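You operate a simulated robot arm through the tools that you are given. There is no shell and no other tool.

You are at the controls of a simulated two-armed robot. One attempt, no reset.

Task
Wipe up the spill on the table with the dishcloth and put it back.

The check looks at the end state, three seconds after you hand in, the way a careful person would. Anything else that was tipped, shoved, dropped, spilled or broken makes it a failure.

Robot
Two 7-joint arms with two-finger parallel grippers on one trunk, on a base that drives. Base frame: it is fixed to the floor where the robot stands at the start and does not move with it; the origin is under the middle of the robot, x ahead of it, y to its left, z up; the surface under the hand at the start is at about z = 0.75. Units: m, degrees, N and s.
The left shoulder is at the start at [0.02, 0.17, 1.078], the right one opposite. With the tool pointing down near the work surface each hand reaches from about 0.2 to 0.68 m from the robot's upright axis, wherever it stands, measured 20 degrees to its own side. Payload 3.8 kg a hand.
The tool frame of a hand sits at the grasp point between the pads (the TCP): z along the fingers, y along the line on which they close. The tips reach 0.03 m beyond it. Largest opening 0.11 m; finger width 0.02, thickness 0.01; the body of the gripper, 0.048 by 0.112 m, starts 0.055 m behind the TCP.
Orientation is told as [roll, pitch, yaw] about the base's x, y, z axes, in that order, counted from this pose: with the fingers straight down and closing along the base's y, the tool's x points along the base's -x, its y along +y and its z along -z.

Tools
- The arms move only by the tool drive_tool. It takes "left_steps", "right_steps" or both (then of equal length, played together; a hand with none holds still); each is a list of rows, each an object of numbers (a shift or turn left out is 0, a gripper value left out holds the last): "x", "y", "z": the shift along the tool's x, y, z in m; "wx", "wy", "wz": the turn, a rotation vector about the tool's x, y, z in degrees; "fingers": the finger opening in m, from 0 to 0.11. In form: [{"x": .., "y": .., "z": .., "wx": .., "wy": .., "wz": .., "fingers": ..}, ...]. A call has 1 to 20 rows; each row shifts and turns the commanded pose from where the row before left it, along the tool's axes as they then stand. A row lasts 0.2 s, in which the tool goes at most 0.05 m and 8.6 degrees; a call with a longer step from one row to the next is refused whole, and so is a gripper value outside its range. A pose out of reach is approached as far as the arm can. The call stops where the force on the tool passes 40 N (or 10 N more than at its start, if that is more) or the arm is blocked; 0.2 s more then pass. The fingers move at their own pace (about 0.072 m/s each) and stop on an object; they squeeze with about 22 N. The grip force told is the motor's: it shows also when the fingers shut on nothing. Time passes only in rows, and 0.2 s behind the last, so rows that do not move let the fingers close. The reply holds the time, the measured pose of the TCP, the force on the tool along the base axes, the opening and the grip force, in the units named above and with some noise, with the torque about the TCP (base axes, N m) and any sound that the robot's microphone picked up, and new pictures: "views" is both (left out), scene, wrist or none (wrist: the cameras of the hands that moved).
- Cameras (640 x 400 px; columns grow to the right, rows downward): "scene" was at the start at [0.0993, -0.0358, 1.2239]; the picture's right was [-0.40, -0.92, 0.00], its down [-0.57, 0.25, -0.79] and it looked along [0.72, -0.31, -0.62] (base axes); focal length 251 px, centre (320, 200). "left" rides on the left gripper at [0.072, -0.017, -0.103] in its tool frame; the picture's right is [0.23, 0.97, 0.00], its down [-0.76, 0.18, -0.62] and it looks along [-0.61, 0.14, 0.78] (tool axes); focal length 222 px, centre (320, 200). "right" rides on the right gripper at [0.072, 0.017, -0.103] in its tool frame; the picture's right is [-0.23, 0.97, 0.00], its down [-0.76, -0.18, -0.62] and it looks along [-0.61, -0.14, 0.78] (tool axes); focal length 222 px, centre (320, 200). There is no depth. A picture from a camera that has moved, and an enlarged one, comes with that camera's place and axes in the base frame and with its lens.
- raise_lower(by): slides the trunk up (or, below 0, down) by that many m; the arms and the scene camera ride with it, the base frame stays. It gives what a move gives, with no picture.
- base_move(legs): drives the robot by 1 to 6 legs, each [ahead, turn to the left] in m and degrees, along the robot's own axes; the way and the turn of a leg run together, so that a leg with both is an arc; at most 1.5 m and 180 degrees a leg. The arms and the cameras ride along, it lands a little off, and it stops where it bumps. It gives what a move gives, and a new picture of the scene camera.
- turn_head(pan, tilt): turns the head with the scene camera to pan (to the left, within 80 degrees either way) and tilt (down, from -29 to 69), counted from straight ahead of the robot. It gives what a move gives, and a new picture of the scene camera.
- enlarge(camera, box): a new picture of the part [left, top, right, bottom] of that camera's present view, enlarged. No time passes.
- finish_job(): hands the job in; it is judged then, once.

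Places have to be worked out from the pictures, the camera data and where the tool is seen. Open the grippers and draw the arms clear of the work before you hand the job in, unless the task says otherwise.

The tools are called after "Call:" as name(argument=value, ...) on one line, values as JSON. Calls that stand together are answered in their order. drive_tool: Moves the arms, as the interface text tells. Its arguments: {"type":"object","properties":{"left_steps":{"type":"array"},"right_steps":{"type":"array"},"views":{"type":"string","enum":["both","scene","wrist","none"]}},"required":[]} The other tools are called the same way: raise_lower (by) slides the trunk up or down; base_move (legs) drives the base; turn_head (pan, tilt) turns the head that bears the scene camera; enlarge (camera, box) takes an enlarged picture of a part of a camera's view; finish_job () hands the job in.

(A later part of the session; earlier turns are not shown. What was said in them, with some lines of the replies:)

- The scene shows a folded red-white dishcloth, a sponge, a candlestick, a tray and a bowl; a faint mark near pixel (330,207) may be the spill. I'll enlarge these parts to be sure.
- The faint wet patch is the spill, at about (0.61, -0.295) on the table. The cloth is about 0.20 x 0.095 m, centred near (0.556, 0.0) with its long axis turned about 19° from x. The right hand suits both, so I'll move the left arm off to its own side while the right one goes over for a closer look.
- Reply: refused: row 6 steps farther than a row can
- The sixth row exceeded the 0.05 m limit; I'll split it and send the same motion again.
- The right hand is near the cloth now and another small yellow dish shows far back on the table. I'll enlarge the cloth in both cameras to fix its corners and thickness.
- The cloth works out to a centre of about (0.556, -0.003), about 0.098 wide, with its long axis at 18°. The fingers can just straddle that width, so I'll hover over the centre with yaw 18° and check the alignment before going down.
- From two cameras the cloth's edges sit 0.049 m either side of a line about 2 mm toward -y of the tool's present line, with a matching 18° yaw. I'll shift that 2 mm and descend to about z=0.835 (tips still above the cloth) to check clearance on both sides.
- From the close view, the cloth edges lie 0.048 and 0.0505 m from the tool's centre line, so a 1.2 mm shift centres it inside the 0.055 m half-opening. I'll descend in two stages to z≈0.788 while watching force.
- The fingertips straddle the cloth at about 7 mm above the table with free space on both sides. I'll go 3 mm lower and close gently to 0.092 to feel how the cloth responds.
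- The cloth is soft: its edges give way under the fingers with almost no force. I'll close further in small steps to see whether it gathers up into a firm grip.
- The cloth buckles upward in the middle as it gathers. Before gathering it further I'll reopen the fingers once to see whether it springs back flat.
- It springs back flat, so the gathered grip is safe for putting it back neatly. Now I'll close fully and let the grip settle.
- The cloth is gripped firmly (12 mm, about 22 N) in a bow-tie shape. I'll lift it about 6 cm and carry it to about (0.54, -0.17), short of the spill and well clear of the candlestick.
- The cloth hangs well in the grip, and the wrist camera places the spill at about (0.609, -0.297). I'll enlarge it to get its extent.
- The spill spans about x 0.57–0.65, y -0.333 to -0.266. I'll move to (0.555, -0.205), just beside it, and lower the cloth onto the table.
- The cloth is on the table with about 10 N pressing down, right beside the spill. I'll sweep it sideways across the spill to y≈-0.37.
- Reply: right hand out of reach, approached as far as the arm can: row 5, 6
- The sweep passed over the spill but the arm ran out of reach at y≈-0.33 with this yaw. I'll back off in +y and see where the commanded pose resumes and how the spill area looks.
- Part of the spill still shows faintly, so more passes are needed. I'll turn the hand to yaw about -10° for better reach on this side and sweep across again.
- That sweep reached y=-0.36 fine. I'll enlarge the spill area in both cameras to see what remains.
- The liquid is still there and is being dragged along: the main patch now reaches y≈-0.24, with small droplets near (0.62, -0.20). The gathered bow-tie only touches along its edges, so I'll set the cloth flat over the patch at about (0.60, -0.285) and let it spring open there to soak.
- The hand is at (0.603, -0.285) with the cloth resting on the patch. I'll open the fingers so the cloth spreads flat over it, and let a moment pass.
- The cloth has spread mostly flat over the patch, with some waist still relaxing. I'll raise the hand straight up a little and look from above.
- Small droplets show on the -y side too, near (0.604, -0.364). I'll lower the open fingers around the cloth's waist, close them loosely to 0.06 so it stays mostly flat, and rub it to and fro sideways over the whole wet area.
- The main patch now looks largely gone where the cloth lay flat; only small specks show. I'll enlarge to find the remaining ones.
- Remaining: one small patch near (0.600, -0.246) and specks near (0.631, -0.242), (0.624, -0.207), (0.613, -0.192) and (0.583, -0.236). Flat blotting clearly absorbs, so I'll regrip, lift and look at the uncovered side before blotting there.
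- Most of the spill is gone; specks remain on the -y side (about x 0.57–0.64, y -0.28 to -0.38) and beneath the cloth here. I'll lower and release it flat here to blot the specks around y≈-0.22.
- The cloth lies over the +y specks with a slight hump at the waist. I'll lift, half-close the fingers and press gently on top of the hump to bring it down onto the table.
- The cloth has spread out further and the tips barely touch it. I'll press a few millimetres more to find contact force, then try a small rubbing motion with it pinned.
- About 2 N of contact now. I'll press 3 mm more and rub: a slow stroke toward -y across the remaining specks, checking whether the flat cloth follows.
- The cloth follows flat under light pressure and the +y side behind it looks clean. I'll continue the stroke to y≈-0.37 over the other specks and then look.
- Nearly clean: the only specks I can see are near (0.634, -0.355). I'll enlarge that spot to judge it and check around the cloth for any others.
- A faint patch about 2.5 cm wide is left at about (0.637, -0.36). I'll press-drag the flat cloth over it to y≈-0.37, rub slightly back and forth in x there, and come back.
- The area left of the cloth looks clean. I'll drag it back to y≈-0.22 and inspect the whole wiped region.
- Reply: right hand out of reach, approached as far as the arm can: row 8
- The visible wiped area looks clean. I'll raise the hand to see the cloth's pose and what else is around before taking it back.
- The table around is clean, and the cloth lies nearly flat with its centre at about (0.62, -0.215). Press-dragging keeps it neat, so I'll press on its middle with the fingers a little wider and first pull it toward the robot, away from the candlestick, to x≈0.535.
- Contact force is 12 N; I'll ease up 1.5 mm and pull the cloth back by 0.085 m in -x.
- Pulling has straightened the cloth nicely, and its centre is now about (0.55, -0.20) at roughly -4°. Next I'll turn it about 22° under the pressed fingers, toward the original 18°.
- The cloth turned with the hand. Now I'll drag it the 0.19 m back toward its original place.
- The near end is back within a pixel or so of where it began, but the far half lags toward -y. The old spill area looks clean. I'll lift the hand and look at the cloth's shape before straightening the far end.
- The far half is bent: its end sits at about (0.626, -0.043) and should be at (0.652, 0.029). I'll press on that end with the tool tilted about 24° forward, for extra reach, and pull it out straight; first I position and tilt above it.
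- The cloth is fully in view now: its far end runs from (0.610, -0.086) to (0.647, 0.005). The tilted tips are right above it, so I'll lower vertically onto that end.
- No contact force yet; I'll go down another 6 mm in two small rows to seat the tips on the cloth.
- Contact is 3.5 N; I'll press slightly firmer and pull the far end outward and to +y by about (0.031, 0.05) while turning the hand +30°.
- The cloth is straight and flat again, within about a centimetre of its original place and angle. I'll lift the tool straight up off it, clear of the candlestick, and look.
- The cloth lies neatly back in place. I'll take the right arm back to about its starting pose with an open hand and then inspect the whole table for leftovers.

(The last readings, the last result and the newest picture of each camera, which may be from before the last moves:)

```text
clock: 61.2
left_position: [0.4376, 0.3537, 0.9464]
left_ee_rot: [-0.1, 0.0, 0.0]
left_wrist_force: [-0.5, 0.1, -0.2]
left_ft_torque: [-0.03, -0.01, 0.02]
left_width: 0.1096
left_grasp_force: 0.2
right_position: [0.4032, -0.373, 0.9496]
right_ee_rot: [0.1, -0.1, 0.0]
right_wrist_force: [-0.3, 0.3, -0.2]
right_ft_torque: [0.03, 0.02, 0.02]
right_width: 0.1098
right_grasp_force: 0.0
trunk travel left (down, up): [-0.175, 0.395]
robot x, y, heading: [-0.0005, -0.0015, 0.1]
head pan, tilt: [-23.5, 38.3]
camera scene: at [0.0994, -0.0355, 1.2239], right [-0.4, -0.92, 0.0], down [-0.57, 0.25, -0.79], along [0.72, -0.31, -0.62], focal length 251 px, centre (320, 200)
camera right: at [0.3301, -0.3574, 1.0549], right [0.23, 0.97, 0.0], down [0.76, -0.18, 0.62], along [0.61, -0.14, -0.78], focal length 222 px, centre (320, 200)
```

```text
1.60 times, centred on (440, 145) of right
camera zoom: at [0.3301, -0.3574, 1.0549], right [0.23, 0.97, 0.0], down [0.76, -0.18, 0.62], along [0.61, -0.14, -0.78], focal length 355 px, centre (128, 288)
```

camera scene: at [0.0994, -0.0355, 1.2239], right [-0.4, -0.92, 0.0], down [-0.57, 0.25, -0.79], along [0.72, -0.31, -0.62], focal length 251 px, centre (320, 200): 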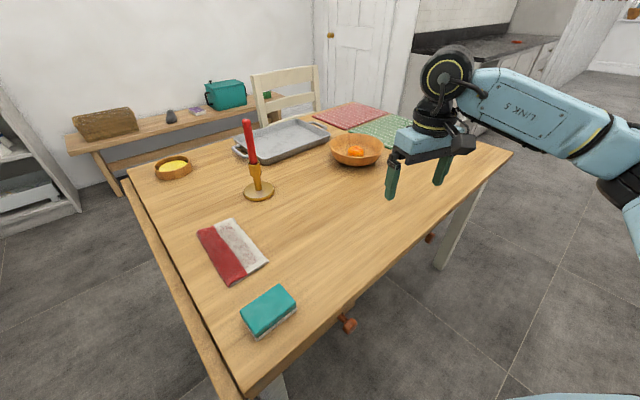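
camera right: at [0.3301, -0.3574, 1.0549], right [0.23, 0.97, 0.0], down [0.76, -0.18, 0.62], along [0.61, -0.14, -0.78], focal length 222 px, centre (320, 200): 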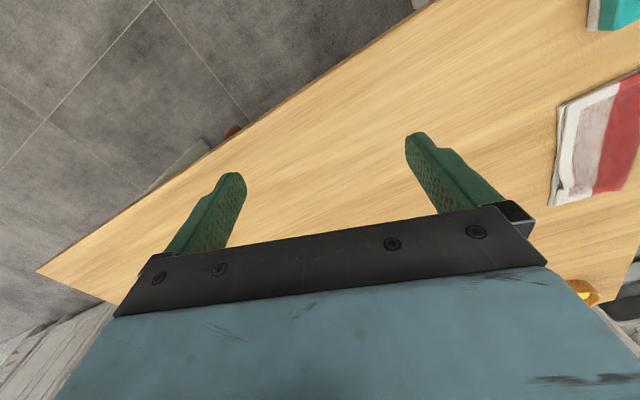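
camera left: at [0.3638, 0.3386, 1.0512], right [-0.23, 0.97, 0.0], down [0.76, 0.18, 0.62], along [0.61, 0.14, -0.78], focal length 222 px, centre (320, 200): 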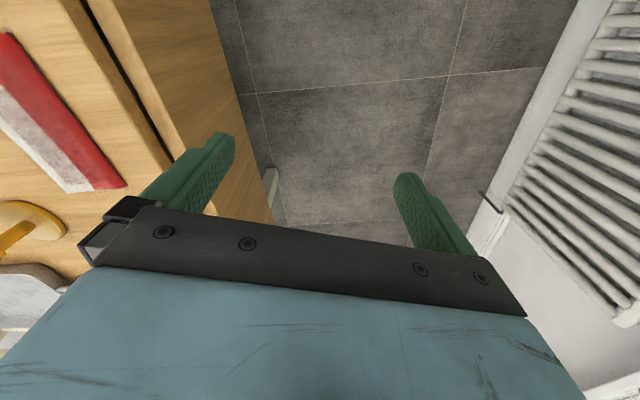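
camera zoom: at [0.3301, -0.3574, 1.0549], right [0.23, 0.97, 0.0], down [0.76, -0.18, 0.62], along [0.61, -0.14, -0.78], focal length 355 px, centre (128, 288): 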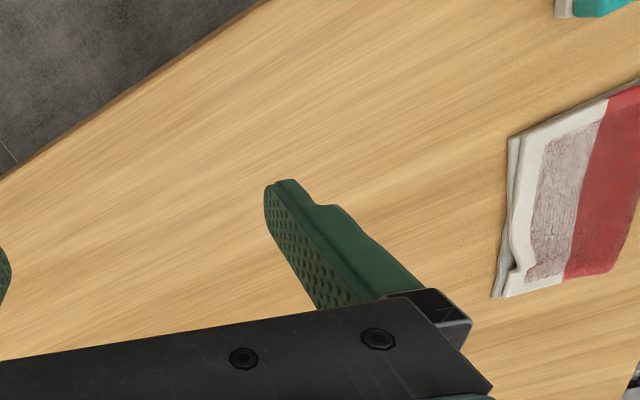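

The spill area looks clean, everything else stands where it did, and the cloth is flat in place. I'll do a last high-zoom check for tiny residues over the wiped region.

Call:
enlarge(camera="scene", box=[280, 180, 340, 220])

Call:
enlarge(camera="scene", box=[330, 170, 390, 210])

Call:
enlarge(camera="scene", box=[310, 205, 380, 250])

Call:
enlarge(camera="scene", box=[250, 205, 320, 250])

Call:
enlarge(camera="right", box=[330, 100, 490, 210])

```text
10.00 times, centred on (310, 200) of scene
camera zoom: at [0.0994, -0.0355, 1.2239], right [-0.4, -0.92, 0.0], down [-0.57, 0.25, -0.79], along [0.72, -0.31, -0.62], focal length 2513 px, centre (420, 200)
```

zoom: 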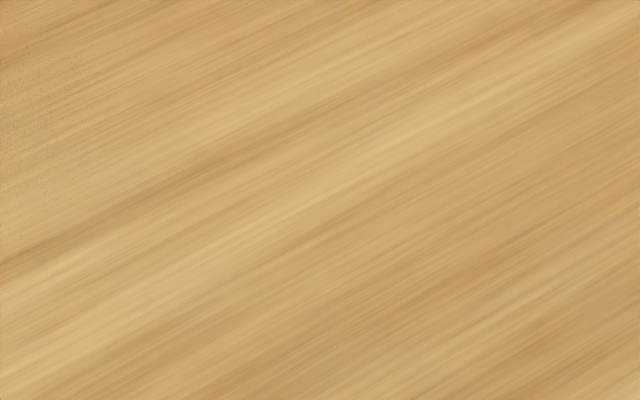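

```text
10.00 times, centred on (360, 190) of scene
camera zoom: at [0.0994, -0.0355, 1.2239], right [-0.4, -0.92, 0.0], down [-0.57, 0.25, -0.79], along [0.72, -0.31, -0.62], focal length 2513 px, centre (-80, 300)
```

zoom: 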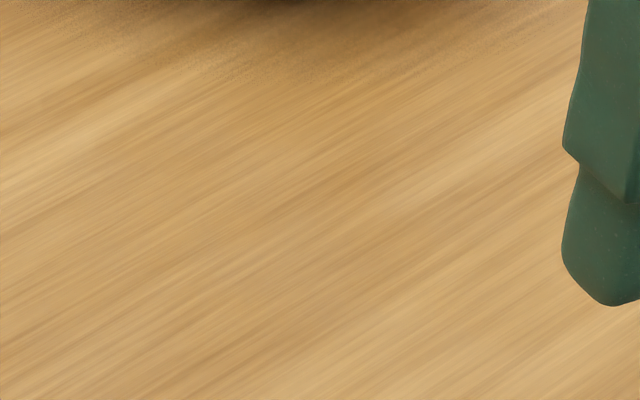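

```text
8.89 times, centred on (345, 228) of scene
camera zoom: at [0.0994, -0.0355, 1.2239], right [-0.4, -0.92, 0.0], down [-0.57, 0.25, -0.79], along [0.72, -0.31, -0.62], focal length 2234 px, centre (98, -44)
```

zoom: 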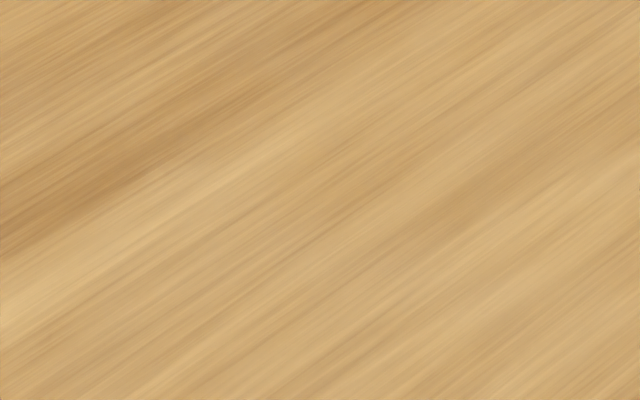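

```text
8.89 times, centred on (285, 228) of scene
camera zoom: at [0.0994, -0.0355, 1.2239], right [-0.4, -0.92, 0.0], down [-0.57, 0.25, -0.79], along [0.72, -0.31, -0.62], focal length 2234 px, centre (631, -44)
```

zoom: 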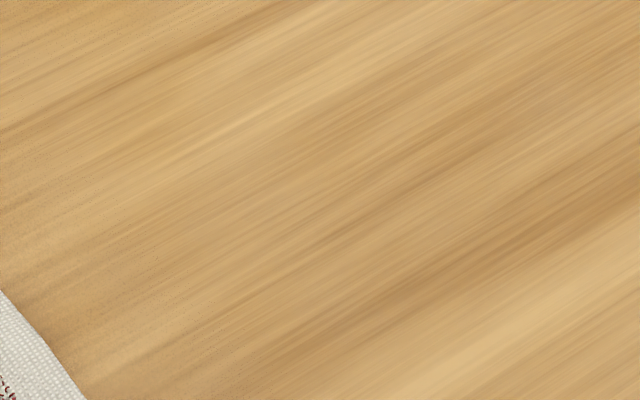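

```text
3.64 times, centred on (410, 155) of right
camera zoom: at [0.3301, -0.3574, 1.0549], right [0.23, 0.97, 0.0], down [0.76, -0.18, 0.62], along [0.61, -0.14, -0.78], focal length 808 px, centre (-7, 364)
```

zoom: 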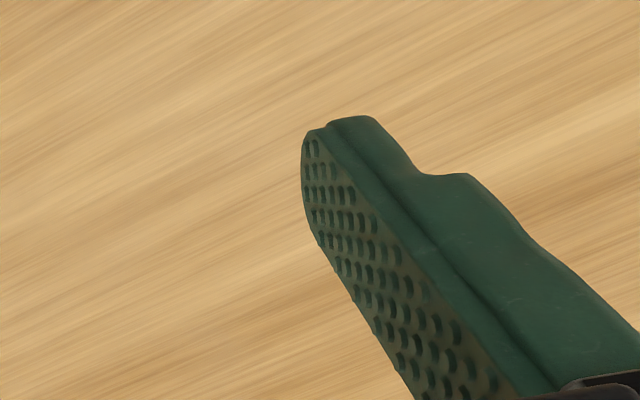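

At high zoom the wiped area shows bare, dry wood with no specks left. The cloth is back flat in its place, the other objects are undisturbed, and both hands are open and clear, so I'm handing in the job.

Call:
finish_job()

```text
The job is handed in.
```

The spill is wiped up and the dishcloth is back in its place, lying flat. I handed the job in, and no verdict came back.

- **Spill:** a close-up check of the wiped area just before handing in showed bare, dry wood with no specks left. The first strokes spread some droplets to either side; these came up once the cloth was laid flat and rubbed over them.
- **Cloth:** it lies within about a centimetre of its original spot and close to its original angle. There is a small fold at one far corner.
- **Everything else:** the candlestick, bowl, tray, sponge and dish look to be where they were, and nothing was knocked or tipped. Both hands are open and clear of the table.
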